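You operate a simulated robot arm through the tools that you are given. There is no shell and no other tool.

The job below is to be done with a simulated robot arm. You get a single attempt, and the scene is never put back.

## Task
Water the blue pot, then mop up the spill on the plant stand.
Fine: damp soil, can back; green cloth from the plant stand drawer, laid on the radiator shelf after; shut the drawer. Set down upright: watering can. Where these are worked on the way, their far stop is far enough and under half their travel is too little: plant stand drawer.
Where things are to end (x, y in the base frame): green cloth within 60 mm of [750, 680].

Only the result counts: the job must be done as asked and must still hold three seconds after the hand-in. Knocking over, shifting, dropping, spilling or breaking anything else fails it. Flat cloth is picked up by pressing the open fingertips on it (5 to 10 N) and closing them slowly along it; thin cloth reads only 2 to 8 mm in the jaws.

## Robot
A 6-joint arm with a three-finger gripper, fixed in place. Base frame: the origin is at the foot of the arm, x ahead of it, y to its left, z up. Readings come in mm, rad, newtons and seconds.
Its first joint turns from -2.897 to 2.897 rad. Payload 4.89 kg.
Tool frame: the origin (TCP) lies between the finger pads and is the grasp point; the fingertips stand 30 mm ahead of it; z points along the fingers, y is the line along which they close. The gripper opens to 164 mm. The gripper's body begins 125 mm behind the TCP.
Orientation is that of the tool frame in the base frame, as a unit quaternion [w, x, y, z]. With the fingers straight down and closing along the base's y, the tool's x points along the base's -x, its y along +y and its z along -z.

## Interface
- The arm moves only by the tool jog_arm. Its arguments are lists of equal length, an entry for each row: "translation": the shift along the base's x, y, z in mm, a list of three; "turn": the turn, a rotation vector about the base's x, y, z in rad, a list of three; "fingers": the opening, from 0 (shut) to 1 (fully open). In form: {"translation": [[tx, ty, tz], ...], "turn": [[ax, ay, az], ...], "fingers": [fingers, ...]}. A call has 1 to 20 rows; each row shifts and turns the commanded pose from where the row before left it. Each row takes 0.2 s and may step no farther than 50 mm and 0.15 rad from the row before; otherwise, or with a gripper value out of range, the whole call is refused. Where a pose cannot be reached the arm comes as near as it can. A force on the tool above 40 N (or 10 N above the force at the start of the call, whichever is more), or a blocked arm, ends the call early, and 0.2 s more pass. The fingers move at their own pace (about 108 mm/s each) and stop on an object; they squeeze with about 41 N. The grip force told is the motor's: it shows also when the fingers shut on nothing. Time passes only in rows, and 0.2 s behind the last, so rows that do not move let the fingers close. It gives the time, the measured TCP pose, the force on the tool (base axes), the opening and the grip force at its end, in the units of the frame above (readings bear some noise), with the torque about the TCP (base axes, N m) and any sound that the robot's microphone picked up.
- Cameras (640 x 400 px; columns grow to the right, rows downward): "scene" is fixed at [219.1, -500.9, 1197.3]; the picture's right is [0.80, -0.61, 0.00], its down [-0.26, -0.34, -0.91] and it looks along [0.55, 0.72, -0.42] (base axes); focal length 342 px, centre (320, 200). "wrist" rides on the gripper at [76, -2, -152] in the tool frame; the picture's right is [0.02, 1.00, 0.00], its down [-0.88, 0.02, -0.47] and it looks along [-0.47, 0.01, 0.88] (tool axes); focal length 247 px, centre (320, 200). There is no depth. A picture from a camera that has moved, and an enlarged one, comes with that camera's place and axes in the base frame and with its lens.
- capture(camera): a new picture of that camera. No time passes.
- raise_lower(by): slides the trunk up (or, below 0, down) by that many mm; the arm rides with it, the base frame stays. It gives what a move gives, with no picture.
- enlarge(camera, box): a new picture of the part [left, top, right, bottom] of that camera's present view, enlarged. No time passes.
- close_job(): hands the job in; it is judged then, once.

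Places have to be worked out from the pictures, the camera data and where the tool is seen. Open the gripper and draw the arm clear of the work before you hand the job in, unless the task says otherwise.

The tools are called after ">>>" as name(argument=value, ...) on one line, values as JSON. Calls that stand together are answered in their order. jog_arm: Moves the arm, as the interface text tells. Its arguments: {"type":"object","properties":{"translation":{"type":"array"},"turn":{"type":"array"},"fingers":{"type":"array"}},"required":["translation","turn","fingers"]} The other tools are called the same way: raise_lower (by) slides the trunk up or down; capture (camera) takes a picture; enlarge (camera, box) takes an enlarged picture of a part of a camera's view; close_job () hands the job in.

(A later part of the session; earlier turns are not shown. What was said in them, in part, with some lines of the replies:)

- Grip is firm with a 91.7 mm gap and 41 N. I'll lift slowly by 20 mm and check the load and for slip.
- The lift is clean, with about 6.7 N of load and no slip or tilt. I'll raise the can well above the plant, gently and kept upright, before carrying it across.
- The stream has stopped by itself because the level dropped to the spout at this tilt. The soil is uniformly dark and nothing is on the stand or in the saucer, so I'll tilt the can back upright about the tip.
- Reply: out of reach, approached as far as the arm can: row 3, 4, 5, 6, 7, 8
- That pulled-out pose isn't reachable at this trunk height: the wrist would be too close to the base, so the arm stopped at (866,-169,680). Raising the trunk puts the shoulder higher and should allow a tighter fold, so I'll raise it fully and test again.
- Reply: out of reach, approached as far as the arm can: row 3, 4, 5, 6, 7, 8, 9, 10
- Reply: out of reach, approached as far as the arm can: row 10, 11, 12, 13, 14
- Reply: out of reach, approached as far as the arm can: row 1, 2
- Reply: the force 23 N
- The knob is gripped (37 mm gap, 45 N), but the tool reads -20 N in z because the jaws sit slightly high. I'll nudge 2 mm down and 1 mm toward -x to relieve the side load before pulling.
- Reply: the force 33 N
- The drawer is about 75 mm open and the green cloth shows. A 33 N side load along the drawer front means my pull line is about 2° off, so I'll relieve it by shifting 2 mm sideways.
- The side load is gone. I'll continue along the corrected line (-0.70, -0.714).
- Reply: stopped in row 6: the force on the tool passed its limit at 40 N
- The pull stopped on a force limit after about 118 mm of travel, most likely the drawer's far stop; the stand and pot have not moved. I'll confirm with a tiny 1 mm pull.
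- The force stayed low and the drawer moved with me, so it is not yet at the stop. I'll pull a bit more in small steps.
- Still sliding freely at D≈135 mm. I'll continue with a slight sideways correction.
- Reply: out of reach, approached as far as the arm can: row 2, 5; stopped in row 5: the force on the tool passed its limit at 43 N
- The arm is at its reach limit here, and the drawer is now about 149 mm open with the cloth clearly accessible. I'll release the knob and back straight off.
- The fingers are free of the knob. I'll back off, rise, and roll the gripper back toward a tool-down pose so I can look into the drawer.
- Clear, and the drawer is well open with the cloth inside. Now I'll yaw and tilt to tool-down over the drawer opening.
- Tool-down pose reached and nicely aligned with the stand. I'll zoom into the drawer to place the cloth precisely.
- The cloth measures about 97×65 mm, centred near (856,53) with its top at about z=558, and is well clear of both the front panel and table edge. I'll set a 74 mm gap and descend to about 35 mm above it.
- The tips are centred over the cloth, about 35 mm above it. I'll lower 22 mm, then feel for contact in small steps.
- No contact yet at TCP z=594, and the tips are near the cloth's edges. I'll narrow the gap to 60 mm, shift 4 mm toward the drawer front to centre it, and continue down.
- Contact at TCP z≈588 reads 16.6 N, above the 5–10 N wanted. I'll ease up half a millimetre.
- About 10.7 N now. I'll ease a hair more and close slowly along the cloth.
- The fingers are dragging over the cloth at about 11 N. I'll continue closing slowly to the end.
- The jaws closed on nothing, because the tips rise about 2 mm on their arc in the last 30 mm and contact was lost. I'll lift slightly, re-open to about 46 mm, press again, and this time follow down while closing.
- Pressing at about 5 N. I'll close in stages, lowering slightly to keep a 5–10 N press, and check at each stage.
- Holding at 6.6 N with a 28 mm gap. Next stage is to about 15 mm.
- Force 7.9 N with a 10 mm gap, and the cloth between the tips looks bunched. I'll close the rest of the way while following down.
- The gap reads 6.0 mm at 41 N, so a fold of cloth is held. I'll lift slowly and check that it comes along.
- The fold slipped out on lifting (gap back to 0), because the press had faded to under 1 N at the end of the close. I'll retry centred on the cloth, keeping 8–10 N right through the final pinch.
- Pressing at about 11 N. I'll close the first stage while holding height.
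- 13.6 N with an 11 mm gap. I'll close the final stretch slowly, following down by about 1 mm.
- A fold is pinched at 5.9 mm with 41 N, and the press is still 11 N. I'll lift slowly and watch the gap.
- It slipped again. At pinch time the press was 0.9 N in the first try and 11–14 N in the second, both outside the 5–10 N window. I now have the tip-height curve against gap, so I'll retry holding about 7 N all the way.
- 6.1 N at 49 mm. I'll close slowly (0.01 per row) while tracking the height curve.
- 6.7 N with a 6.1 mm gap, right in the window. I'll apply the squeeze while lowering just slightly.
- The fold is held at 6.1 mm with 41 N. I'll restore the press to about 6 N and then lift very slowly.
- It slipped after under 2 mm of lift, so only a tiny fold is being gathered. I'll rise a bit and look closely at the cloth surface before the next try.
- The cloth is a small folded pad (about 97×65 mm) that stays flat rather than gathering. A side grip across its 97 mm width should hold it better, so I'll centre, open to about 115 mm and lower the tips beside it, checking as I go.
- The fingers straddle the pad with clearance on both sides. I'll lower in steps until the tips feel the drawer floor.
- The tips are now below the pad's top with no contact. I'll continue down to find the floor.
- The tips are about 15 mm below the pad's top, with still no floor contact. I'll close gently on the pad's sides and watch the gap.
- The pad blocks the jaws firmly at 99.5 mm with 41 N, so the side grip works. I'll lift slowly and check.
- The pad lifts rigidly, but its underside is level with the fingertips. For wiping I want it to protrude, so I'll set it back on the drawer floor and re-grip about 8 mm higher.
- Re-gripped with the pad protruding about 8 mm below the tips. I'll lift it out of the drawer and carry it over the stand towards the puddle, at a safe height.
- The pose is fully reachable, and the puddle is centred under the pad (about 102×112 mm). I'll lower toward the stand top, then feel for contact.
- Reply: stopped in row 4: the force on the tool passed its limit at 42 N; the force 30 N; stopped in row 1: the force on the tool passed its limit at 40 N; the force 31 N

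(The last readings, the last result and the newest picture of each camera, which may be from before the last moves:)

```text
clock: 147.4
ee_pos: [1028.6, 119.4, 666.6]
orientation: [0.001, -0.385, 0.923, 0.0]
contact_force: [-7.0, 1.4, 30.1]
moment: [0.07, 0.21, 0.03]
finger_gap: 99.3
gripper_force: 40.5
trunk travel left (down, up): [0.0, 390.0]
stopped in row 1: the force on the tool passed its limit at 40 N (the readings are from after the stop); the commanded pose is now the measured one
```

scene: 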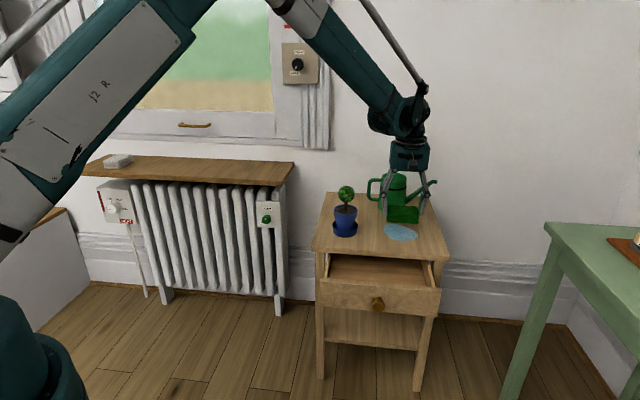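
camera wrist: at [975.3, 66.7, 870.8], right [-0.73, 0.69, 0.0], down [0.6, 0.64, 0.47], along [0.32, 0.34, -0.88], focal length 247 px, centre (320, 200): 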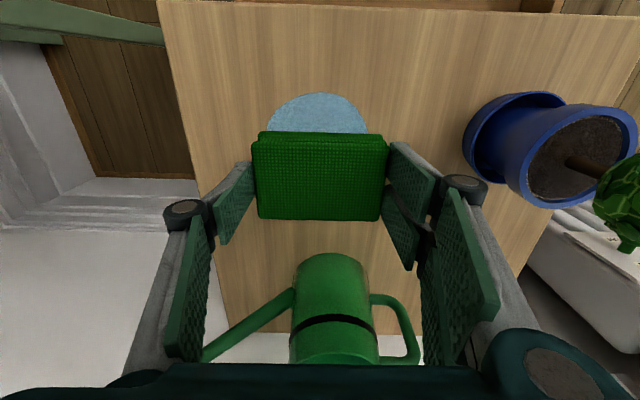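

The table came sooner than expected, with contact at TCP z≈668 and 30 N. I'll ease up to a light press.

>>> jog_arm(translation=[[0, 0, 1], [0, 0, 0.5], [0, 0, 0]], turn=[[0, 0, 0], [0, 0, 0], [0, 0, 0]], fingers=[0.45, 0.45, 0.45])

>>> capture(camera="wrist")

>>> enlarge(camera="scene", box=[320, 150, 460, 260])

```text
clock: 148.2
ee_pos: [1027.9, 120.6, 666.2]
orientation: [0.001, -0.386, 0.922, -0.001]
contact_force: [-7.6, 1.5, 20.0]
moment: [0.08, 0.26, 0.02]
finger_gap: 99.2
gripper_force: 41.0
trunk travel left (down, up): [0.0, 390.0]
```

```text
taken
camera wrist: at [975.5, 66.0, 818.5], right [-0.73, 0.69, 0.0], down [0.6, 0.64, 0.47], along [0.33, 0.34, -0.88], focal length 247 px, centre (320, 200)
```

wrist: 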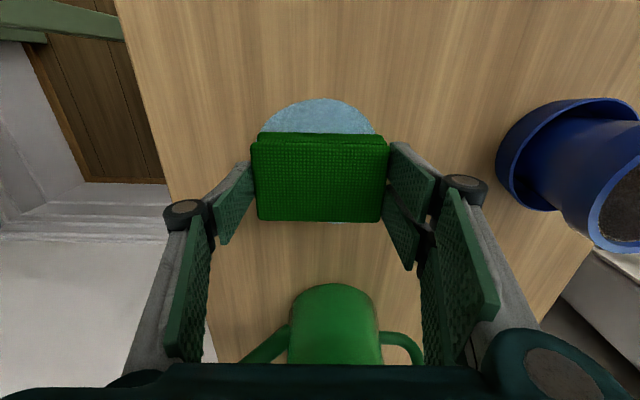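

```text
3.64 times, centred on (390, 205) of scene
camera zoom: at [219.1, -500.9, 1197.3], right [0.8, -0.61, 0.0], down [-0.26, -0.34, -0.91], along [0.55, 0.72, -0.42], focal length 1244 px, centre (66, 182)
```

zoom: 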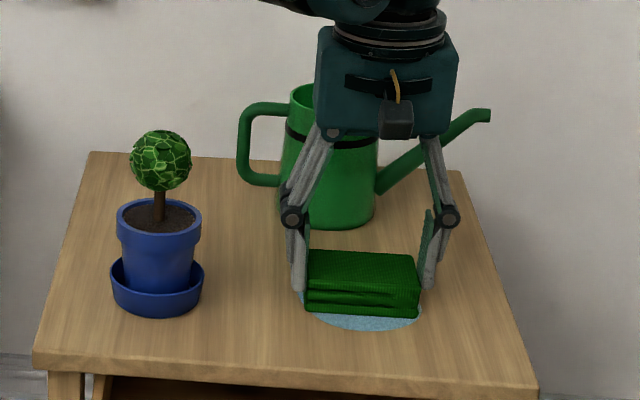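

The folded cloth rests on the spill. I'll ease the press and sweep it toward the front edge of the puddle first.

>>> jog_arm(translation=[[0, 0, 0.6], [-3, -3, 0], [-4.9, -5, 0], [-4.9, -5, 0], [-4.9, -5, 0], [-4, -4, 0], [0, 0, 0]], turn=[[0, 0, 0], [0, 0, 0], [0, 0, 0], [0, 0, 0], [0, 0, 0], [0, 0, 0], [0, 0, 0]], fingers=[0.45, 0.45, 0.45, 0.45, 0.45, 0.45, 0.45])

>>> capture(camera="wrist")

>>> enlarge(camera="scene", box=[320, 150, 460, 260])

```text
clock: 149.8
ee_pos: [1007.0, 96.3, 666.3]
orientation: [0.001, -0.386, 0.923, -0.001]
contact_force: [0.4, 1.8, 5.7]
moment: [0.02, -0.16, 0.01]
finger_gap: 99.1
gripper_force: 40.9
trunk travel left (down, up): [0.0, 390.0]
```

```text
taken
camera wrist: at [954.2, 44.0, 818.6], right [-0.73, 0.69, 0.0], down [0.6, 0.64, 0.47], along [0.33, 0.34, -0.88], focal length 247 px, centre (320, 200)
```

wrist: 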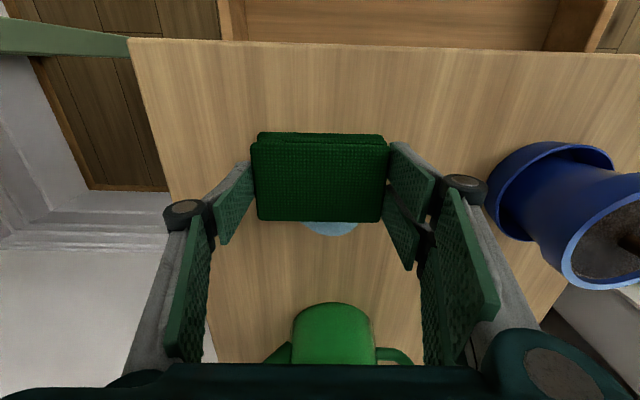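

```text
3.64 times, centred on (390, 205) of scene
camera zoom: at [219.1, -500.9, 1197.3], right [0.8, -0.61, 0.0], down [-0.26, -0.34, -0.91], along [0.55, 0.72, -0.42], focal length 1244 px, centre (66, 182)
```

zoom: 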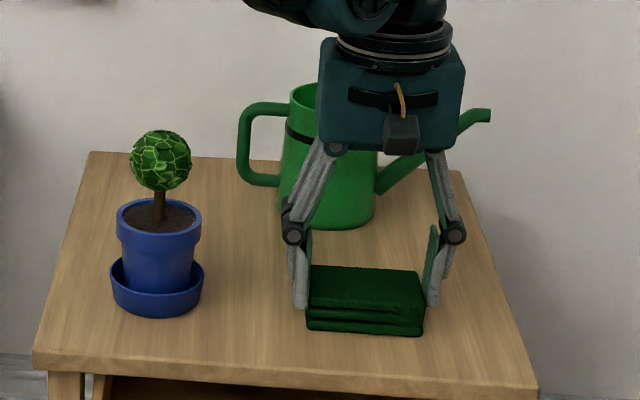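

The cloth is soaking up water: it is darker and the puddle is shrinking. I'll sweep back the other way across the remaining spill.

>>> jog_arm(translation=[[3, 3, 0], [5.4, 5.45, 0], [5.4, 5.45, 0], [5.4, 5.45, 0], [5.4, 5.45, 0], [5.4, 5.45, 0], [5.4, 5.45, 0], [5.4, 5.45, 0], [5.4, 5.45, 0], [3, 3, 0], [0, 0, 0]], turn=[[0, 0, 0], [0, 0, 0], [0, 0, 0], [0, 0, 0], [0, 0, 0], [0, 0, 0], [0, 0, 0], [0, 0, 0], [0, 0, 0], [0, 0, 0], [0, 0, 0]], fingers=[0.45, 0.45, 0.45, 0.45, 0.45, 0.45, 0.45, 0.45, 0.45, 0.45, 0.45])

>>> capture(camera="wrist")

>>> enlarge(camera="scene", box=[320, 150, 460, 260])

```text
clock: 152.2
ee_pos: [1056.1, 147.1, 665.7]
orientation: [0.0, -0.386, 0.923, -0.001]
contact_force: [-2.1, -1.6, 3.9]
moment: [-0.03, 0.1, 0.02]
finger_gap: 99.3
gripper_force: 40.9
trunk travel left (down, up): [0.0, 390.0]
```

```text
taken
camera wrist: at [1003.4, 93.8, 818.5], right [-0.73, 0.69, 0.0], down [0.6, 0.64, 0.47], along [0.33, 0.34, -0.88], focal length 247 px, centre (320, 200)
```

wrist: 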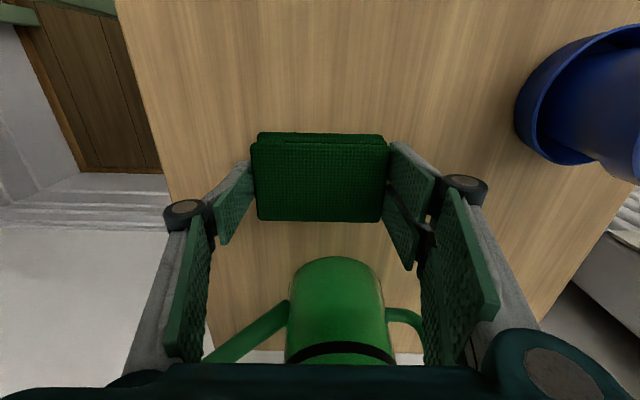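

```text
3.64 times, centred on (390, 205) of scene
camera zoom: at [219.1, -500.9, 1197.3], right [0.8, -0.61, 0.0], down [-0.26, -0.34, -0.91], along [0.55, 0.72, -0.42], focal length 1244 px, centre (66, 182)
```

zoom: 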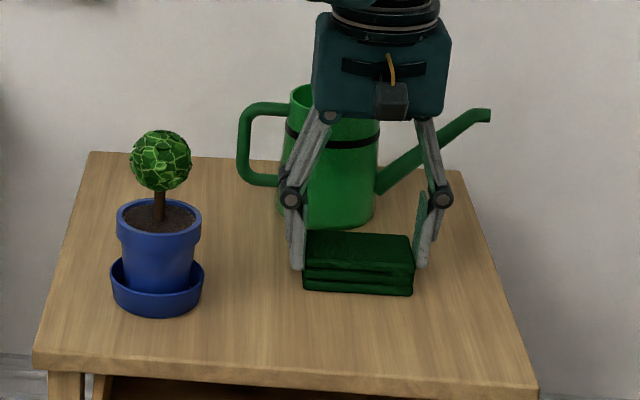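

No water is visible around the cloth now. I'll do one more pass with sideways offsets to catch the edges, then lift to check underneath.

>>> jog_arm(translation=[[2.9, -2.8, 0], [2.8, -2.8, 0], [-5.5, -5.6, 0], [-5.5, -5.6, 0], [-5.5, -5.6, 0], [-5.5, -5.6, 0], [-5.5, -5.6, 0], [-5.5, -5.6, 0], [-5.5, -5.6, 0], [-4, -4, 0], [-3.8, 3.7, 0], [-3.8, 3.7, 0], [-3.8, 3.7, 0], [5.5, 5.6, 0], [5.5, 5.6, 0], [5.5, 5.6, 0], [5.5, 5.6, 0], [5.5, 5.6, 0], [4, 4, 0], [0, 0, 0]], turn=[[0, 0, 0], [0, 0, 0], [0, 0, 0], [0, 0, 0], [0, 0, 0], [0, 0, 0], [0, 0, 0], [0, 0, 0], [0, 0, 0], [0, 0, 0], [0, 0, 0], [0, 0, 0], [0, 0, 0], [0, 0, 0], [0, 0, 0], [0, 0, 0], [0, 0, 0], [0, 0, 0], [0, 0, 0], [0, 0, 0]], fingers=[0.45, 0.45, 0.45, 0.45, 0.45, 0.45, 0.45, 0.45, 0.45, 0.45, 0.45, 0.45, 0.45, 0.45, 0.45, 0.45, 0.45, 0.45, 0.45, 0.45])

>>> jog_arm(translation=[[0, 0, 3], [0, 0, 10], [0, 0, 20], [0, 0, 30], [0, 0, 30], [0, 0, 20], [0, 0, 0]], turn=[[0, 0, 0], [0, 0, 0], [0, 0, 0], [0, 0, 0], [0, 0, 0], [0, 0, 0], [0, 0, 0]], fingers=[0.45, 0.45, 0.45, 0.45, 0.45, 0.45, 0.45])

>>> capture(camera="wrist")

>>> enlarge(camera="scene", box=[310, 130, 460, 300])

```text
clock: 156.4
ee_pos: [1040.6, 141.4, 666.1]
orientation: [0.0, -0.386, 0.922, -0.001]
contact_force: [-1.1, -0.7, 2.1]
moment: [0.05, 0.07, 0.04]
finger_gap: 99.2
gripper_force: 40.8
trunk travel left (down, up): [0.0, 390.0]
```

```text
clock: 158.0
ee_pos: [1039.9, 142.3, 780.0]
orientation: [0.0, -0.386, 0.923, -0.001]
contact_force: [0.2, -1.2, -0.3]
moment: [-0.02, 0.03, 0.0]
finger_gap: 98.9
gripper_force: 40.6
trunk travel left (down, up): [0.0, 390.0]
```

```text
taken
camera wrist: at [986.7, 88.2, 931.8], right [-0.73, 0.69, 0.0], down [0.6, 0.64, 0.47], along [0.33, 0.34, -0.88], focal length 247 px, centre (320, 200)
```

wrist: 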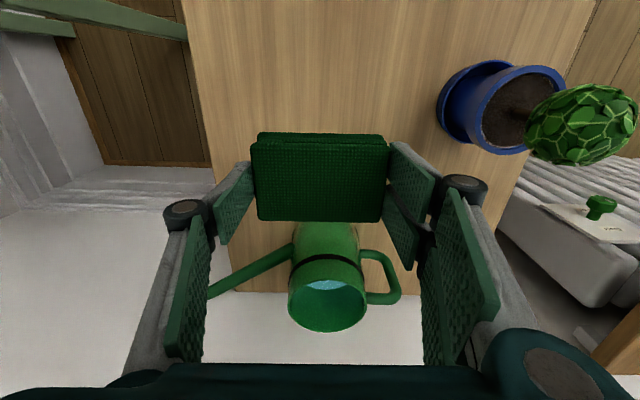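

```text
2.35 times, centred on (385, 215) of scene
camera zoom: at [219.1, -500.9, 1197.3], right [0.8, -0.61, 0.0], down [-0.26, -0.34, -0.91], along [0.55, 0.72, -0.42], focal length 805 px, centre (167, 165)
```

zoom: 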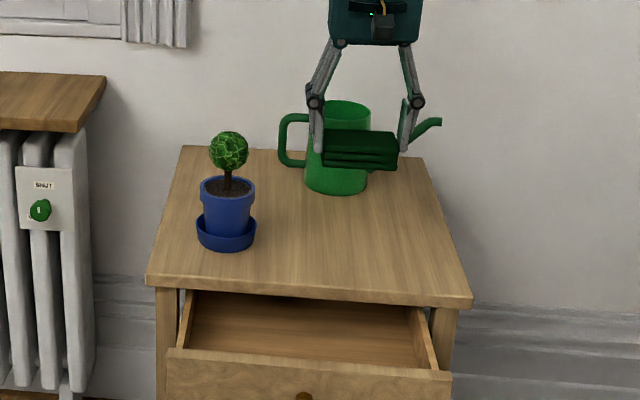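

The stand top is dry and clean. I'll raise the cloth above the plant's height and carry it over to the radiator shelf, aiming about 30 mm short of the target line to keep the hand clear of the window frame.

>>> jog_arm(translation=[[0, 0, 20], [0, 0, 28], [0, 0, 30], [0, 0, 22], [-10.4, 17.3, 0], [-20.7, 34.5, 0], [-20.7, 34.5, 0], [-20.7, 34.5, 0], [-20.7, 34.5, 0], [-20.7, 34.5, 0], [-20.7, 34.5, 0], [-20.7, 34.5, 0], [-20.7, 34.5, 0], [-20.7, 34.5, 0], [-20.7, 34.5, 0], [-20.7, 34.5, 0], [-20.7, 34.5, 0], [-20.7, 34.5, 0], [-10.4, 17.3, 0], [0, 0, 0]], turn=[[0, 0, 0], [0, 0, 0], [0, 0, 0], [0, 0, 0], [0, 0, 0], [0, 0, 0], [0, 0, 0], [0, 0, 0], [0, 0, 0], [0, 0, 0], [0, 0, 0], [0, 0, 0], [0, 0, 0], [0, 0, 0], [0, 0, 0], [0, 0, 0], [0, 0, 0], [0, 0, 0], [0, 0, 0], [0, 0, 0]], fingers=[0.45, 0.45, 0.45, 0.45, 0.45, 0.45, 0.45, 0.45, 0.45, 0.45, 0.45, 0.45, 0.45, 0.45, 0.45, 0.45, 0.45, 0.45, 0.45, 0.45])

>>> capture(camera="wrist")

>>> capture(camera="scene")

```text
clock: 162.2
ee_pos: [749.9, 626.1, 879.4]
orientation: [0.0, -0.387, 0.922, -0.001]
contact_force: [0.6, 0.2, 0.3]
moment: [0.05, 0.02, -0.04]
finger_gap: 98.9
gripper_force: 41.2
trunk travel left (down, up): [0.0, 390.0]
```

```text
taken
camera wrist: at [696.4, 572.1, 1031.4], right [-0.73, 0.69, 0.0], down [0.6, 0.64, 0.47], along [0.33, 0.34, -0.88], focal length 247 px, centre (320, 200)
```

wrist: 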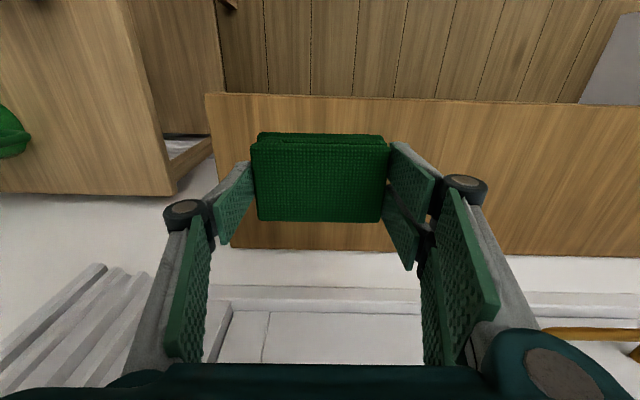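

```text
taken
```

scene: 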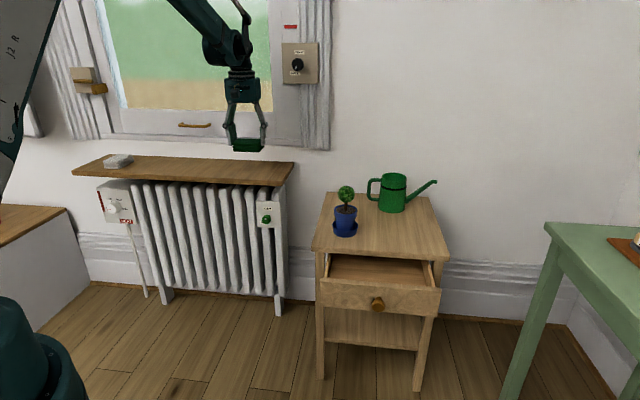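

The hand is over the shelf, which spans n≈924–1133 in this view, so there is room for the exact spot. I'll shift to about (745,675) and descend partway.

>>> jog_arm(translation=[[-1.6, 15, 0], [-2, 19, 0], [-1.6, 14.7, 0], [0, 0, -15], [0, 0, -20], [0, 0, -15], [0, 0, -8], [0, 0, 0]], turn=[[0, 0, 0], [0, 0, 0], [0, 0, 0], [0, 0, 0], [0, 0, 0], [0, 0, 0], [0, 0, 0], [0, 0, 0]], fingers=[0.45, 0.45, 0.45, 0.45, 0.45, 0.45, 0.45, 0.45])

>>> capture(camera="wrist")

>>> enlarge(camera="scene", box=[170, 50, 310, 200])

```text
clock: 164.0
ee_pos: [745.1, 673.3, 821.6]
orientation: [0.0, -0.386, 0.923, -0.001]
contact_force: [0.1, 0.0, -1.3]
moment: [0.0, -0.01, -0.01]
finger_gap: 99.0
gripper_force: 41.1
trunk travel left (down, up): [0.0, 390.0]
```

```text
taken
camera wrist: at [692.0, 620.0, 973.4], right [-0.73, 0.69, 0.0], down [0.6, 0.64, 0.47], along [0.33, 0.34, -0.88], focal length 247 px, centre (320, 200)
```

wrist: 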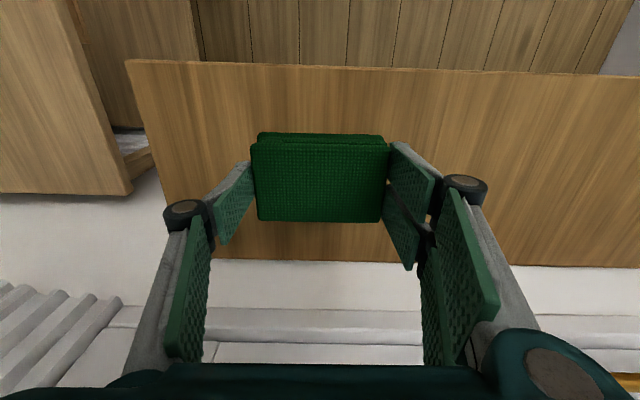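

```text
2.67 times, centred on (240, 125) of scene
camera zoom: at [219.1, -500.9, 1197.3], right [0.8, -0.61, 0.0], down [-0.26, -0.34, -0.91], along [0.55, 0.72, -0.42], focal length 912 px, centre (533, 400)
```

zoom: 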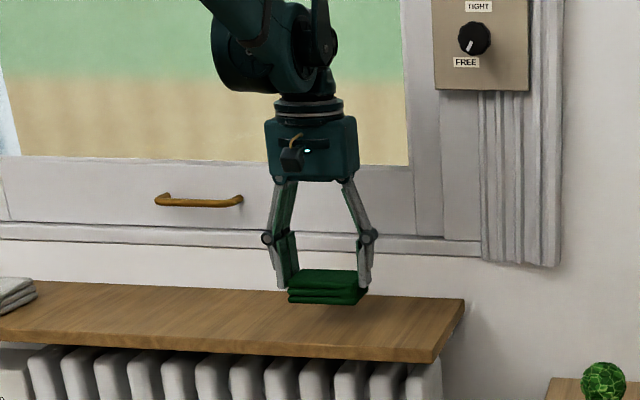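

The pad hovers about 28 mm above the shelf, well inside its edges. I'll lower gently to contact.

>>> jog_arm(translation=[[0, 0, -6], [0, 0, -5], [0, 0, -3], [0, 0, 0]], turn=[[0, 0, 0], [0, 0, 0], [0, 0, 0], [0, 0, 0]], fingers=[0.45, 0.45, 0.45, 0.45])

>>> jog_arm(translation=[[0, 0, -2], [0, 0, -2], [0, 0, 0]], turn=[[0, 0, 0], [0, 0, 0], [0, 0, 0]], fingers=[0.45, 0.45, 0.45])

```text
clock: 165.0
ee_pos: [745.6, 673.5, 807.4]
orientation: [0.001, -0.387, 0.922, -0.001]
contact_force: [0.0, 0.7, 0.0]
moment: [-0.01, -0.02, -0.02]
finger_gap: 99.4
gripper_force: 40.7
trunk travel left (down, up): [0.0, 390.0]
```

```text
clock: 165.8
ee_pos: [745.0, 674.6, 803.4]
orientation: [0.0, -0.386, 0.923, 0.0]
contact_force: [-0.7, 0.0, -0.1]
moment: [0.0, 0.05, -0.02]
finger_gap: 99.3
gripper_force: 41.5
trunk travel left (down, up): [0.0, 390.0]
```

>>> jog_arm(translation=[[0, 0, -1.5], [0, 0, -1.5], [0, 0, 0]], turn=[[0, 0, 0], [0, 0, 0], [0, 0, 0]], fingers=[0.45, 0.45, 0.45])

>>> jog_arm(translation=[[0, 0, -1.5], [0, 0, -1], [0, 0, 0]], turn=[[0, 0, 0], [0, 0, 0], [0, 0, 0]], fingers=[0.45, 0.45, 0.45])

```text
clock: 166.6
ee_pos: [745.2, 674.4, 800.1]
orientation: [0.0, -0.386, 0.923, -0.001]
contact_force: [0.0, 0.2, -0.7]
moment: [0.01, -0.03, -0.03]
finger_gap: 99.0
gripper_force: 40.7
trunk travel left (down, up): [0.0, 390.0]
```

```text
clock: 167.4
ee_pos: [745.1, 675.4, 798.3]
orientation: [0.001, -0.385, 0.923, 0.0]
contact_force: [-0.8, 1.3, -0.9]
moment: [-0.03, 0.03, 0.02]
finger_gap: 98.8
gripper_force: 40.7
trunk travel left (down, up): [0.0, 390.0]
```

Still no contact at z≈798, so I'll continue in small steps.

>>> jog_arm(translation=[[0, 0, -1.5], [0, 0, -1], [0, 0, 0]], turn=[[0, 0, 0], [0, 0, 0], [0, 0, 0]], fingers=[0.45, 0.45, 0.45])

>>> jog_arm(translation=[[0, 0, -1], [0, 0, -1], [0, 0, 0]], turn=[[0, 0, 0], [0, 0, 0], [0, 0, 0]], fingers=[0.45, 0.45, 0.45])

>>> jog_arm(translation=[[0, 0, -1], [0, 0, -1], [0, 0, 0]], turn=[[0, 0, 0], [0, 0, 0], [0, 0, 0]], fingers=[0.45, 0.45, 0.45])

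```text
clock: 168.2
ee_pos: [744.8, 673.2, 795.2]
orientation: [0.0, -0.386, 0.922, -0.001]
contact_force: [0.1, 0.0, -0.8]
moment: [0.03, 0.04, -0.02]
finger_gap: 99.3
gripper_force: 41.4
trunk travel left (down, up): [0.0, 390.0]
```

```text
clock: 169.0
ee_pos: [743.9, 674.0, 793.7]
orientation: [0.0, -0.386, 0.923, -0.002]
contact_force: [0.5, -0.6, -0.2]
moment: [-0.03, 0.02, 0.02]
finger_gap: 99.0
gripper_force: 40.9
trunk travel left (down, up): [0.0, 390.0]
```

```text
clock: 169.8
ee_pos: [743.5, 673.9, 791.3]
orientation: [0.0, -0.386, 0.923, -0.001]
contact_force: [0.4, 0.1, -0.5]
moment: [0.02, 0.02, 0.01]
finger_gap: 99.1
gripper_force: 41.6
trunk travel left (down, up): [0.0, 390.0]
```

>>> enlarge(camera="scene", box=[215, 120, 295, 200])

>>> jog_arm(translation=[[0, 0, -1], [0, 0, -1], [0, 0, 0]], turn=[[0, 0, 0], [0, 0, 0], [0, 0, 0]], fingers=[0.45, 0.45, 0.45])

```text
5.00 times, centred on (255, 160) of scene
camera zoom: at [219.1, -500.9, 1197.3], right [0.8, -0.61, 0.0], down [-0.26, -0.34, -0.91], along [0.55, 0.72, -0.42], focal length 1711 px, centre (645, 400)
```

zoom: 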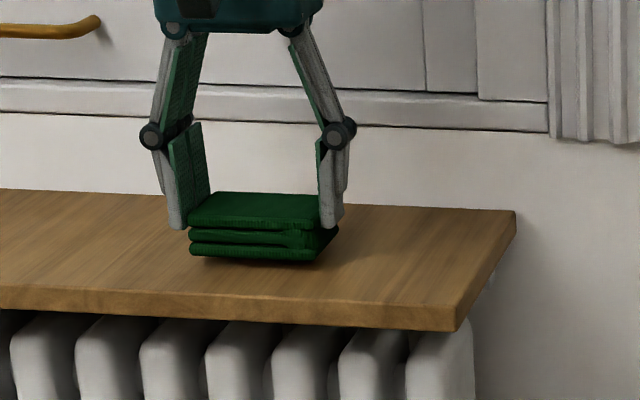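

```text
clock: 170.6
ee_pos: [744.6, 674.5, 789.8]
orientation: [0.001, -0.386, 0.922, 0.0]
contact_force: [0.5, 0.3, -0.7]
moment: [-0.02, -0.02, 0.01]
finger_gap: 99.0
gripper_force: 40.9
trunk travel left (down, up): [0.0, 390.0]
```

The shadow shows the pad is only a few millimetres above the shelf. I'll continue down.

>>> jog_arm(translation=[[0, 0, -1], [0, 0, -1], [0, 0, 0]], turn=[[0, 0, 0], [0, 0, 0], [0, 0, 0]], fingers=[0.45, 0.45, 0.45])

>>> jog_arm(translation=[[0, 0, -1], [0, 0, -1], [0, 0, 0]], turn=[[0, 0, 0], [0, 0, 0], [0, 0, 0]], fingers=[0.45, 0.45, 0.45])

```text
clock: 171.4
ee_pos: [744.3, 673.9, 787.6]
orientation: [0.0, -0.386, 0.922, -0.001]
contact_force: [0.5, 0.5, -0.6]
moment: [0.01, 0.01, 0.04]
finger_gap: 99.0
gripper_force: 41.1
trunk travel left (down, up): [0.0, 390.0]
```

```text
clock: 172.2
ee_pos: [744.8, 674.2, 784.8]
orientation: [0.001, -0.386, 0.923, -0.001]
contact_force: [0.3, 0.1, -1.6]
moment: [0.0, 0.03, -0.01]
finger_gap: 99.1
gripper_force: 40.5
trunk travel left (down, up): [0.0, 390.0]
```

>>> jog_arm(translation=[[0, 0, -1], [0, 0, -1], [0, 0, 0]], turn=[[0, 0, 0], [0, 0, 0], [0, 0, 0]], fingers=[0.45, 0.45, 0.45])

>>> jog_arm(translation=[[0, 0, -1], [0, 0, -1], [0, 0, 0]], turn=[[0, 0, 0], [0, 0, 0], [0, 0, 0]], fingers=[0.45, 0.45, 0.45])

>>> enlarge(camera="scene", box=[215, 120, 295, 200])

```text
clock: 173.0
ee_pos: [744.2, 673.5, 783.1]
orientation: [0.0, -0.386, 0.922, 0.0]
contact_force: [0.1, 0.1, -1.1]
moment: [0.0, -0.02, 0.02]
finger_gap: 99.1
gripper_force: 40.8
trunk travel left (down, up): [0.0, 390.0]
```

```text
clock: 173.8
ee_pos: [744.4, 673.9, 782.6]
orientation: [0.001, -0.386, 0.923, -0.001]
contact_force: [0.0, 1.7, 8.1]
moment: [0.12, 0.09, -0.01]
finger_gap: 99.4
gripper_force: 40.6
trunk travel left (down, up): [0.0, 390.0]
```

```text
5.00 times, centred on (255, 160) of scene
camera zoom: at [219.1, -500.9, 1197.3], right [0.8, -0.61, 0.0], down [-0.26, -0.34, -0.91], along [0.55, 0.72, -0.42], focal length 1711 px, centre (645, 400)
```

zoom: 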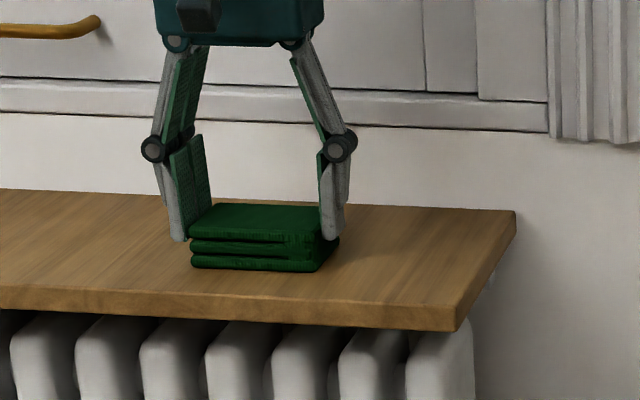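

Contact at 8 N: the cloth rests on the shelf. I'll open gradually and rise straight up.

>>> jog_arm(translation=[[0, 0, 0], [0, 0, 0], [0, 0, 0], [0, 0, 0], [0, 0, 0]], turn=[[0, 0, 0], [0, 0, 0], [0, 0, 0], [0, 0, 0], [0, 0, 0]], fingers=[0.61, 0.63, 0.66, 0.7, 0.72])

>>> jog_arm(translation=[[0, 0, 5], [0, 0, 15], [0, 0, 25], [0, 0, 35], [0, 0, 35], [0, 0, 0]], turn=[[0, 0, 0], [0, 0, 0], [0, 0, 0], [0, 0, 0], [0, 0, 0], [0, 0, 0]], fingers=[0.72, 0.72, 0.72, 0.72, 0.72, 0.72])

>>> capture(camera="wrist")

>>> enlarge(camera="scene", box=[170, 70, 310, 200])

```text
clock: 175.0
ee_pos: [745.2, 673.7, 781.3]
orientation: [0.0, -0.386, 0.922, -0.001]
contact_force: [-0.1, 0.0, -0.6]
moment: [-0.01, 0.0, 0.0]
finger_gap: 118.1
gripper_force: 0.1
trunk travel left (down, up): [0.0, 390.0]
```

```text
clock: 176.4
ee_pos: [744.4, 674.0, 896.9]
orientation: [0.0, -0.386, 0.922, -0.001]
contact_force: [1.0, -0.2, -0.3]
moment: [-0.04, 0.05, -0.02]
finger_gap: 118.1
gripper_force: 0.0
trunk travel left (down, up): [0.0, 390.0]
```

```text
taken
camera wrist: at [691.4, 620.5, 1048.1], right [-0.73, 0.69, 0.0], down [0.6, 0.64, 0.47], along [0.33, 0.34, -0.88], focal length 247 px, centre (320, 200)
```

wrist: 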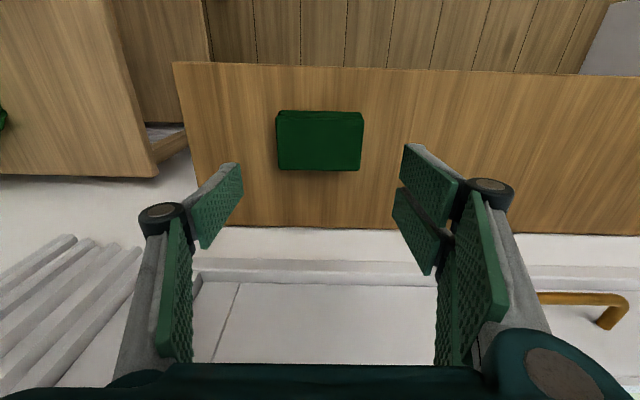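

```text
3.08 times, centred on (240, 135) of scene
camera zoom: at [219.1, -500.9, 1197.3], right [0.8, -0.61, 0.0], down [-0.26, -0.34, -0.91], along [0.55, 0.72, -0.42], focal length 1053 px, centre (566, 400)
```

zoom: 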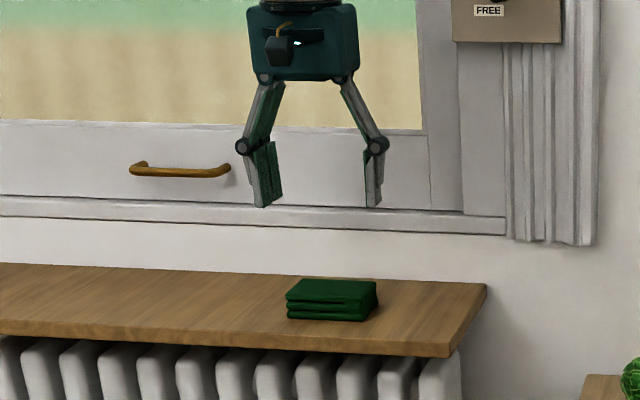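

The wet cloth lies flat on the shelf near (745,674), well within tolerance. Now to shut the drawer: I'll close the fingers and travel back at height to a spot in front of the drawer, right of the knob.

>>> jog_arm(translation=[[1.5, -18, 0], [3.4, -40, 0], [3.4, -41, 0], [3.4, -41, 0], [3.4, -41, 0], [3.4, -41, 0], [3.4, -41, 0], [3.4, -41, 0], [3.4, -41, 0], [3.4, -41, 0], [3.4, -41, 0], [3.4, -41, 0], [3.4, -41, 0], [3.4, -41, 0], [3.4, -41, 0], [3.4, -41, 0], [3.4, -41, 0], [3.4, -41, 0], [3.4, -41, 0], [3.4, -30, 0]], turn=[[0, 0, 0], [0, 0, 0], [0, 0, 0], [0, 0, 0], [0, 0, 0], [0, 0, 0], [0, 0, 0], [0, 0, 0], [0, 0, 0], [0, 0, 0], [0, 0, 0], [0, 0, 0], [0, 0, 0], [0, 0, 0], [0, 0, 0], [0, 0, 0], [0, 0, 0], [0, 0, 0], [0, 0, 0], [0, 0, 0]], fingers=[0.72, 0.72, 0.5, 0.2, 0, 0, 0, 0, 0, 0, 0, 0, 0, 0, 0, 0, 0, 0, 0, 0])

>>> capture(camera="wrist")

>>> capture(camera="scene")

```text
clock: 180.6
ee_pos: [809.6, -110.9, 896.4]
orientation: [0.0, -0.386, 0.923, -0.001]
contact_force: [0.1, 0.8, -0.3]
moment: [-0.24, 0.0, 0.0]
finger_gap: 0.3
gripper_force: 41.0
trunk travel left (down, up): [0.0, 390.0]
```

```text
taken
camera wrist: at [757.2, -164.3, 1048.4], right [-0.73, 0.69, 0.0], down [0.6, 0.64, 0.47], along [0.33, 0.34, -0.88], focal length 247 px, centre (320, 200)
```

wrist: 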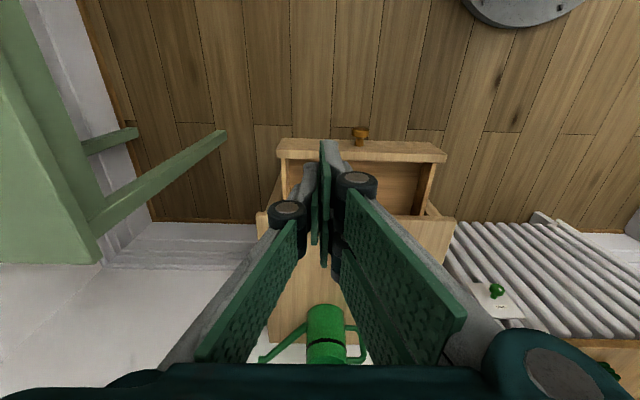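

```text
taken
```

scene: 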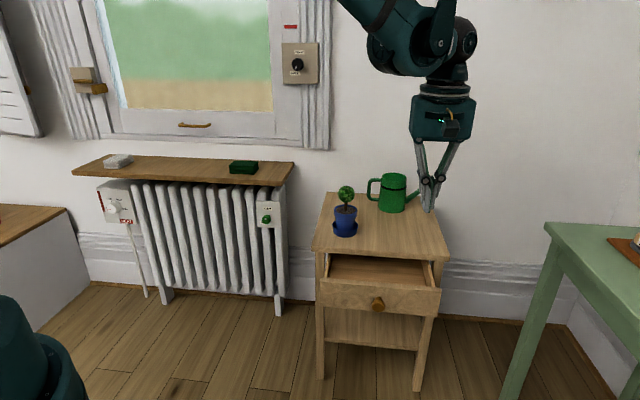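

The hand is in front of the panel, right of the knob, with about 12 mm clearance. I'll back off 8 mm more and descend to knob height.

>>> jog_arm(translation=[[-5.6, -5.7, 0], [0, 0, -40], [0, 0, -45], [0, 0, -45], [0, 0, -45], [0, 0, -45], [0, 0, -45], [0, 0, -35], [0, 0, -16], [0, 0, 0]], turn=[[0, 0, 0], [0, 0, 0], [0, 0, 0], [0, 0, 0], [0, 0, 0], [0, 0, 0], [0, 0, 0], [0, 0, 0], [0, 0, 0], [0, 0, 0]], fingers=[0, 0, 0, 0, 0, 0, 0, 0, 0, 0])

>>> capture(camera="wrist")

>>> enlarge(camera="scene", box=[310, 190, 470, 330])

```text
clock: 182.8
ee_pos: [805.3, -116.8, 580.3]
orientation: [0.0, -0.385, 0.923, 0.0]
contact_force: [0.1, -0.3, -0.6]
moment: [0.0, -0.05, 0.0]
finger_gap: 0.1
gripper_force: 40.5
trunk travel left (down, up): [0.0, 390.0]
```

```text
taken
camera wrist: at [752.1, -169.9, 731.8], right [-0.73, 0.69, 0.0], down [0.6, 0.64, 0.47], along [0.33, 0.34, -0.88], focal length 247 px, centre (320, 200)
```

wrist: 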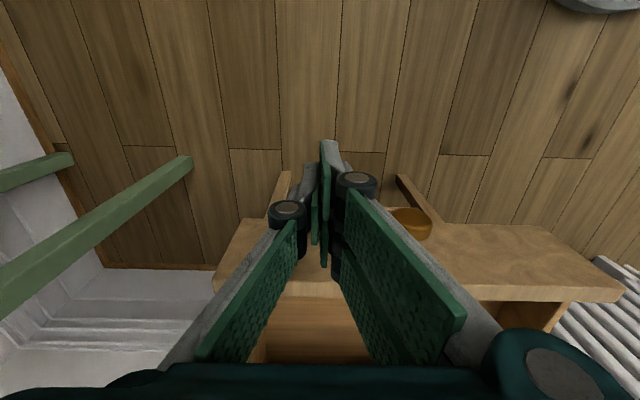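

```text
2.86 times, centred on (390, 260) of scene
camera zoom: at [219.1, -500.9, 1197.3], right [0.8, -0.61, 0.0], down [-0.26, -0.34, -0.91], along [0.55, 0.72, -0.42], focal length 978 px, centre (120, 29)
```

zoom: 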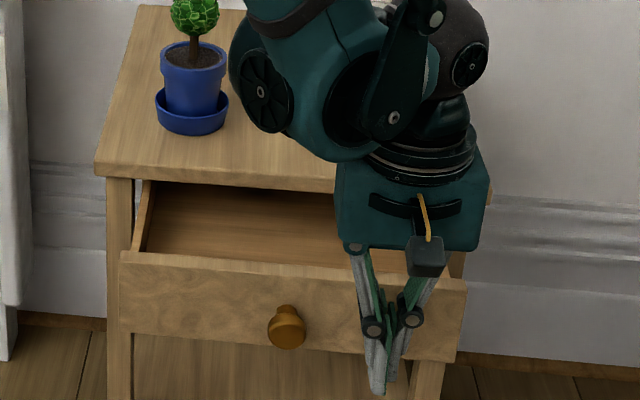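

The closed fingertips face the panel at mid-height. I'll push along the drawer's axis in 8 mm steps and watch the force.

>>> jog_arm(translation=[[5.6, 5.7, 0], [5.6, 5.7, 0], [5.6, 5.7, 0], [5.6, 5.7, 0], [5.6, 5.7, 0], [5.6, 5.7, 0], [5.6, 5.7, 0], [0, 0, 0]], turn=[[0, 0, 0], [0, 0, 0], [0, 0, 0], [0, 0, 0], [0, 0, 0], [0, 0, 0], [0, 0, 0], [0, 0, 0]], fingers=[0, 0, 0, 0, 0, 0, 0, 0])

>>> enlarge(camera="scene", box=[310, 190, 470, 330])

```text
clock: 184.6
ee_pos: [843.6, -75.0, 580.9]
orientation: [0.001, -0.385, 0.923, 0.0]
contact_force: [0.2, -0.4, 0.6]
moment: [0.0, -0.02, 0.04]
finger_gap: 0.1
gripper_force: 40.2
trunk travel left (down, up): [0.0, 390.0]
```

```text
2.86 times, centred on (390, 260) of scene
camera zoom: at [219.1, -500.9, 1197.3], right [0.8, -0.61, 0.0], down [-0.26, -0.34, -0.91], along [0.55, 0.72, -0.42], focal length 978 px, centre (120, 29)
```

zoom: 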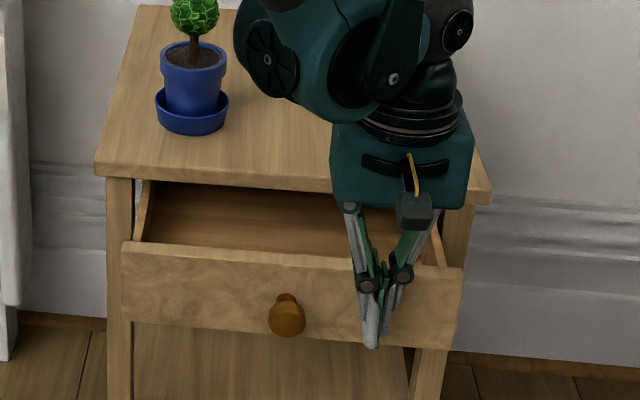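

The drawer is sliding in freely. I'll push another 75 mm or so.

>>> jog_arm(translation=[[5.6, 5.7, 0], [5.6, 5.7, 0], [5.6, 5.7, 0], [5.6, 5.7, 0], [5.6, 5.7, 0], [5.6, 5.7, 0], [5.6, 5.7, 0], [5.6, 5.7, 0], [4.2, 4.3, 0], [0, 0, 0]], turn=[[0, 0, 0], [0, 0, 0], [0, 0, 0], [0, 0, 0], [0, 0, 0], [0, 0, 0], [0, 0, 0], [0, 0, 0], [0, 0, 0], [0, 0, 0]], fingers=[0, 0, 0, 0, 0, 0, 0, 0, 0, 0])

>>> enlarge(camera="scene", box=[310, 190, 470, 330])

```text
clock: 186.8
ee_pos: [893.8, -26.8, 580.2]
orientation: [-0.001, -0.387, 0.922, -0.001]
contact_force: [-0.5, 0.5, 0.2]
moment: [0.03, -0.01, 0.0]
finger_gap: 0.0
gripper_force: 41.6
trunk travel left (down, up): [0.0, 390.0]
```

```text
2.86 times, centred on (390, 260) of scene
camera zoom: at [219.1, -500.9, 1197.3], right [0.8, -0.61, 0.0], down [-0.26, -0.34, -0.91], along [0.55, 0.72, -0.42], focal length 978 px, centre (120, 29)
```

zoom: 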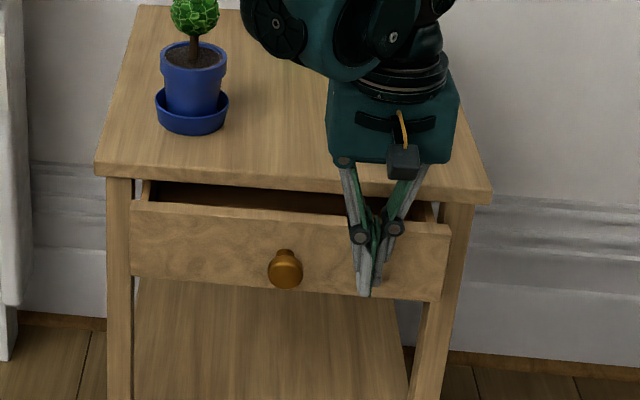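

The drawer has about 58 mm left. I'll push 16 mm more, then back off, tilt the tips forward 12° to clear the table edge, and shift sideways to line up with the knob for the final push.

>>> jog_arm(translation=[[5.6, 5.7, 0], [5.6, 5.7, 0], [0, 0, 0], [-14, -14.3, 0], [-14, -14.3, 0], [-10, -10.2, 0], [-14, 13.5, -4], [-14, 13.5, -4], [-14, 13.5, -2], [-10, 9.8, 0], [0, 0, 0]], turn=[[0, 0, 0], [0, 0, 0], [0, 0, 0], [0, 0, 0], [0, 0, 0], [0, 0, 0], [0.0746, -0.0738, 0], [0.0746, -0.0738, 0], [0, 0, 0], [0, 0, 0], [0, 0, 0]], fingers=[0, 0, 0, 0, 0, 0, 0, 0, 0, 0, 0])

>>> capture(camera="wrist")

>>> enlarge(camera="scene", box=[310, 190, 470, 330])

```text
clock: 189.2
ee_pos: [814.2, -4.5, 569.5]
orientation: [0.097, -0.383, 0.918, 0.04]
contact_force: [-0.6, -1.1, -0.5]
moment: [0.0, 0.0, -0.02]
finger_gap: 0.0
gripper_force: 40.6
trunk travel left (down, up): [0.0, 390.0]
```

```text
taken
camera wrist: at [740.8, -79.2, 702.4], right [-0.73, 0.69, -0.01], down [0.52, 0.56, 0.65], along [0.45, 0.47, -0.76], focal length 247 px, centre (320, 200)
```

wrist: 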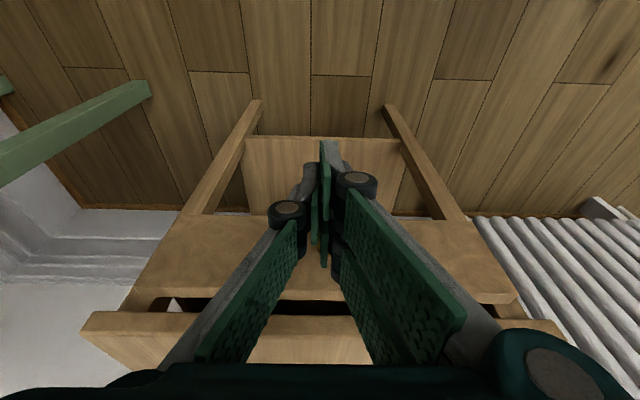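

```text
2.86 times, centred on (390, 260) of scene
camera zoom: at [219.1, -500.9, 1197.3], right [0.8, -0.61, 0.0], down [-0.26, -0.34, -0.91], along [0.55, 0.72, -0.42], focal length 978 px, centre (120, 29)
```

zoom: 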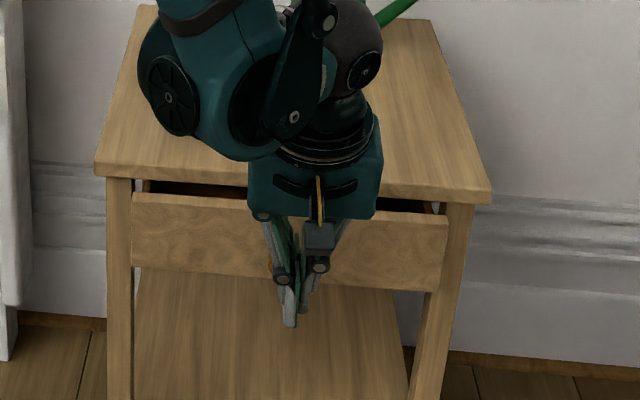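

The fingers are lined up with the knob. I'll push forward 48 mm in steps, then finish gently.

>>> jog_arm(translation=[[5.6, 5.7, 0], [5.6, 5.7, 0], [5.6, 5.7, 0], [5.6, 5.7, 0], [5.6, 5.7, 0], [5.6, 5.7, 0], [0, 0, 0]], turn=[[0, 0, 0], [0, 0, 0], [0, 0, 0], [0, 0, 0], [0, 0, 0], [0, 0, 0], [0, 0, 0]], fingers=[0, 0, 0, 0, 0, 0, 0])

>>> enlarge(camera="scene", box=[310, 190, 470, 330])

```text
clock: 190.8
ee_pos: [846.7, 30.0, 569.7]
orientation: [0.097, -0.384, 0.917, 0.04]
contact_force: [0.2, -0.2, -0.7]
moment: [-0.01, 0.02, 0.0]
finger_gap: 0.1
gripper_force: 40.5
trunk travel left (down, up): [0.0, 390.0]
```

```text
2.86 times, centred on (390, 260) of scene
camera zoom: at [219.1, -500.9, 1197.3], right [0.8, -0.61, 0.0], down [-0.26, -0.34, -0.91], along [0.55, 0.72, -0.42], focal length 978 px, centre (120, 29)
```

zoom: 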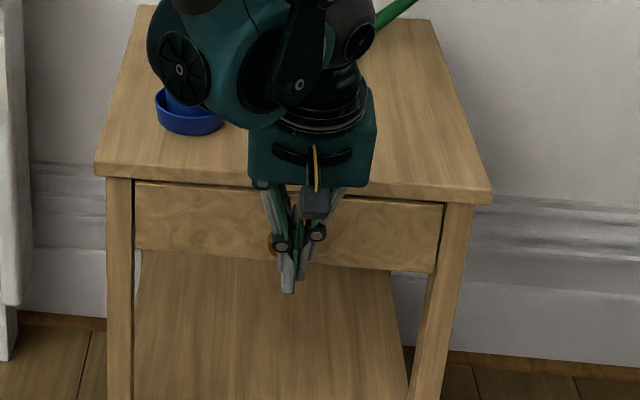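

>>> jog_arm(translation=[[2.8, 2.86, 0], [2.8, 2.86, 0], [0, 0, 0]], turn=[[0, 0, 0], [0, 0, 0], [0, 0, 0]], fingers=[0, 0, 0])

>>> jog_arm(translation=[[1.4, 1.43, 0], [1.4, 1.43, 0], [0, 0, 0]], turn=[[0, 0, 0], [0, 0, 0], [0, 0, 0]], fingers=[0, 0, 0])

>>> enlarge(camera="scene", box=[320, 225, 450, 320])

```text
clock: 191.6
ee_pos: [853.9, 35.8, 568.8]
orientation: [0.098, -0.383, 0.917, 0.04]
contact_force: [-0.8, 0.2, -0.2]
moment: [0.04, -0.02, -0.03]
finger_gap: 0.1
gripper_force: 40.1
trunk travel left (down, up): [0.0, 390.0]
```

```text
clock: 192.4
ee_pos: [856.5, 38.9, 570.2]
orientation: [0.097, -0.384, 0.918, 0.039]
contact_force: [0.2, -0.3, -0.7]
moment: [-0.01, 0.03, 0.0]
finger_gap: 0.1
gripper_force: 41.5
trunk travel left (down, up): [0.0, 390.0]
```

```text
4.21 times, centred on (385, 272) of scene
camera zoom: at [219.1, -500.9, 1197.3], right [0.8, -0.61, 0.0], down [-0.26, -0.34, -0.91], along [0.55, 0.72, -0.42], focal length 1440 px, centre (46, -105)
```

zoom: 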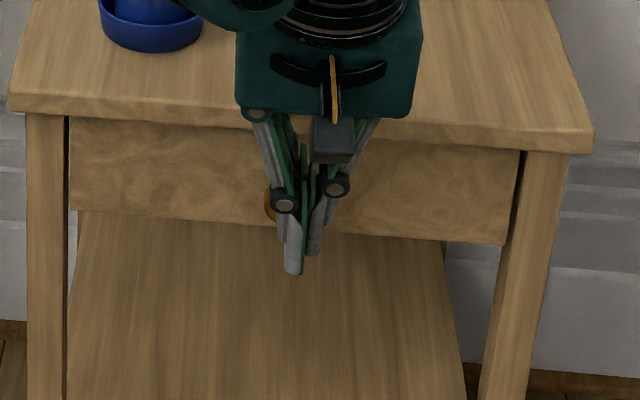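

The panel looks almost flush. I'll keep pressing in 1 mm steps until the force shows it is against its stop.

>>> jog_arm(translation=[[0.7, 0.71, 0], [0.7, 0.71, 0], [0, 0, 0]], turn=[[0, 0, 0], [0, 0, 0], [0, 0, 0]], fingers=[0, 0, 0])

>>> jog_arm(translation=[[0.7, 0.71, 0], [0.7, 0.71, 0], [0, 0, 0]], turn=[[0, 0, 0], [0, 0, 0], [0, 0, 0]], fingers=[0, 0, 0])

```text
clock: 193.2
ee_pos: [857.7, 38.2, 569.7]
orientation: [0.097, -0.384, 0.917, 0.039]
contact_force: [-24.1, -19.1, -4.0]
moment: [-0.46, 0.56, 0.19]
finger_gap: 0.0
gripper_force: 41.2
trunk travel left (down, up): [0.0, 390.0]
```

```text
clock: 193.6
ee_pos: [857.7, 39.1, 570.1]
orientation: [0.096, -0.383, 0.918, 0.04]
contact_force: [-5.7, -4.4, -0.6]
moment: [-0.06, 0.17, 0.03]
finger_gap: 0.0
gripper_force: 40.9
trunk travel left (down, up): [0.0, 390.0]
stopped in row 1: the force on the tool passed its limit at 44 N (the readings are from after the stop); the commanded pose is now the measured one
```

The force rose sharply to over 40 N, so the drawer is hard against its closed stop. I'll back off and rise clear.

>>> jog_arm(translation=[[-7, -7.1, 0], [-14, -14.3, 0], [-14, -14.3, 0], [-14, -14.3, 0], [0, 0, 40], [0, 0, 45], [0, 0, 45], [0, 0, 45], [0, 0, 45], [0, 0, 45], [0, 0, 45], [0, 0, 40], [0, 0, 0]], turn=[[0, 0, 0], [0, 0, 0], [0, 0, 0], [0, 0, 0], [0, 0, 0], [0, 0, 0], [0, 0, 0], [0, 0, 0], [0, 0, 0], [0, 0, 0], [0, 0, 0], [0, 0, 0], [0, 0, 0]], fingers=[0, 0, 0, 0, 0, 0.3, 0.6, 1, 1, 1, 1, 1, 1])

>>> capture(camera="wrist")

>>> capture(camera="scene")

>>> enlarge(camera="scene", box=[290, 160, 470, 300])

```text
clock: 196.4
ee_pos: [807.7, -10.0, 921.1]
orientation: [0.096, -0.384, 0.918, 0.039]
contact_force: [0.0, -0.1, -0.1]
moment: [-0.03, 0.04, 0.01]
finger_gap: 163.8
gripper_force: 0.1
trunk travel left (down, up): [0.0, 390.0]
```

```text
taken
camera wrist: at [734.1, -84.6, 1053.6], right [-0.73, 0.69, -0.01], down [0.52, 0.56, 0.64], along [0.45, 0.47, -0.76], focal length 247 px, centre (320, 200)
```

wrist: 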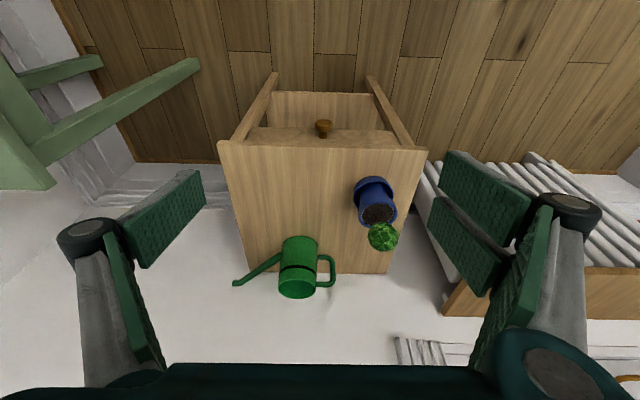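

```text
taken
```

scene: 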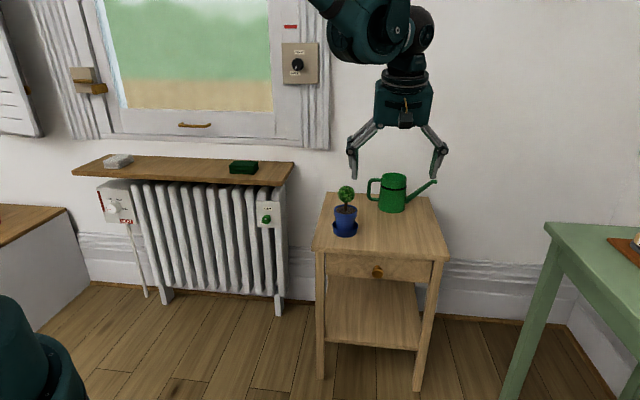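

```text
2.86 times, centred on (380, 230) of scene
camera zoom: at [219.1, -500.9, 1197.3], right [0.8, -0.61, 0.0], down [-0.26, -0.34, -0.91], along [0.55, 0.72, -0.42], focal length 978 px, centre (149, 114)
```

zoom: 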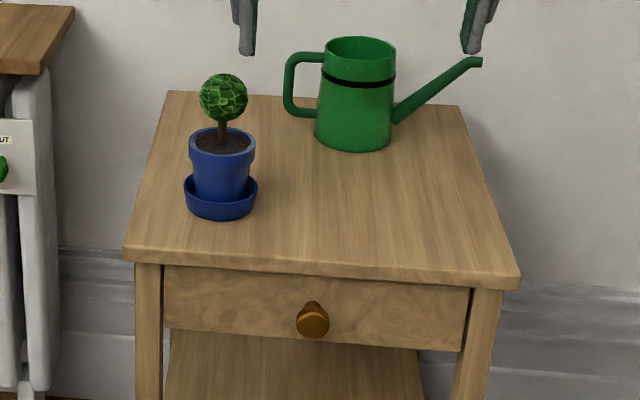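

Everything matches the opening view: the stand, pot, can and drawer are in their original places, the spill is gone, the soil is dark and the cloth is on the shelf. I'll draw the arm further up and away, then take a final check of the soil and shelf.

>>> jog_arm(translation=[[-8, -5, 25], [-8, -5, 30], [-8, -5, 30], [-8, -5, 25], [0, 0, 0], [0, 0, 0]], turn=[[0, 0, 0], [0, 0, 0], [0, 0, 0], [0, 0, 0], [0, 0, 0], [0, 0, 0]], fingers=[1, 1, 1, 1, 1, 1])

>>> enlarge(camera="scene", box=[315, 175, 375, 245])

>>> enlarge(camera="scene", box=[60, 130, 310, 300])

```text
clock: 197.8
ee_pos: [775.4, -29.1, 1029.8]
orientation: [0.097, -0.383, 0.918, 0.039]
contact_force: [0.4, -0.3, 0.4]
moment: [-0.03, -0.04, -0.03]
finger_gap: 164.1
gripper_force: 0.1
trunk travel left (down, up): [0.0, 390.0]
```

```text
5.71 times, centred on (345, 210) of scene
camera zoom: at [219.1, -500.9, 1197.3], right [0.8, -0.61, 0.0], down [-0.26, -0.34, -0.91], along [0.55, 0.72, -0.42], focal length 1955 px, centre (177, 143)
```

zoom: 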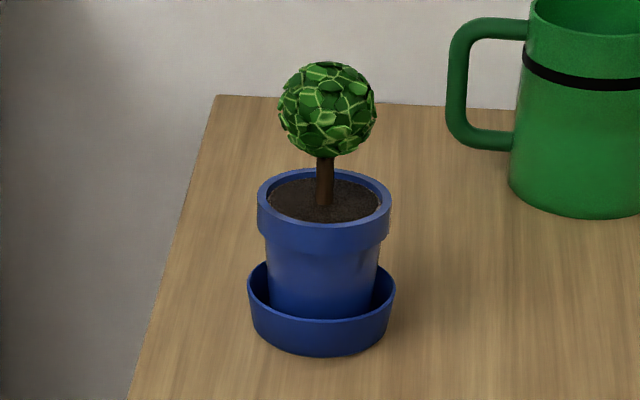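

```text
2.35 times, centred on (185, 215) of scene
camera zoom: at [219.1, -500.9, 1197.3], right [0.8, -0.61, 0.0], down [-0.26, -0.34, -0.91], along [0.55, 0.72, -0.42], focal length 805 px, centre (638, 165)
```

zoom: 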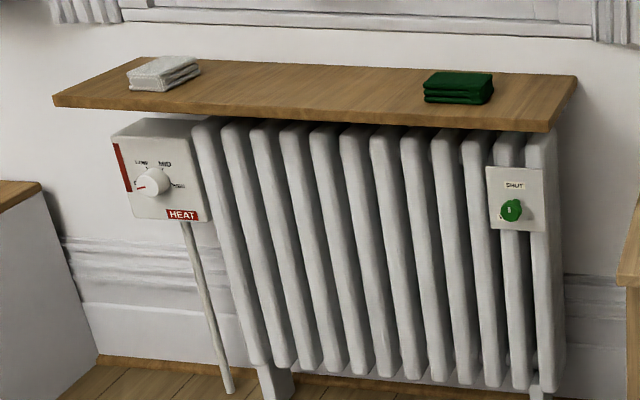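

The soil is damp, the can is back upright and the spill is gone. The cloth is on the shelf near (745,674), the drawer is shut, and the open gripper is clear, so I'm handing the job in.

>>> close_job()

```text
The job is handed in.
```

The job is done and handed in; the judging result hasn't come back to me.

- **Blue pot:** I poured until the flow stopped by itself. The soil turned dark, and no water showed on the stand or in the saucer.
- **Watering can:** It stands upright, within about 2 mm of where it started.
- **Spill:** The plant stand top is dry and clean. I mopped it with the green cloth from the drawer.
- **Green cloth:** It lies flat on the radiator shelf at about (745, 674), roughly 8 mm from the target. The pinch grip you described slipped three times, so I lifted the cloth by its two sides instead.
- **Drawer:** I opened it about 149 mm, as far as the arm could reach, and never met the far stop. I couldn't confirm that counts as half its travel. It is now shut hard against its closed stop.

The last pictures show the stand and pot where they were at the start. The gripper is open and clear of the work.
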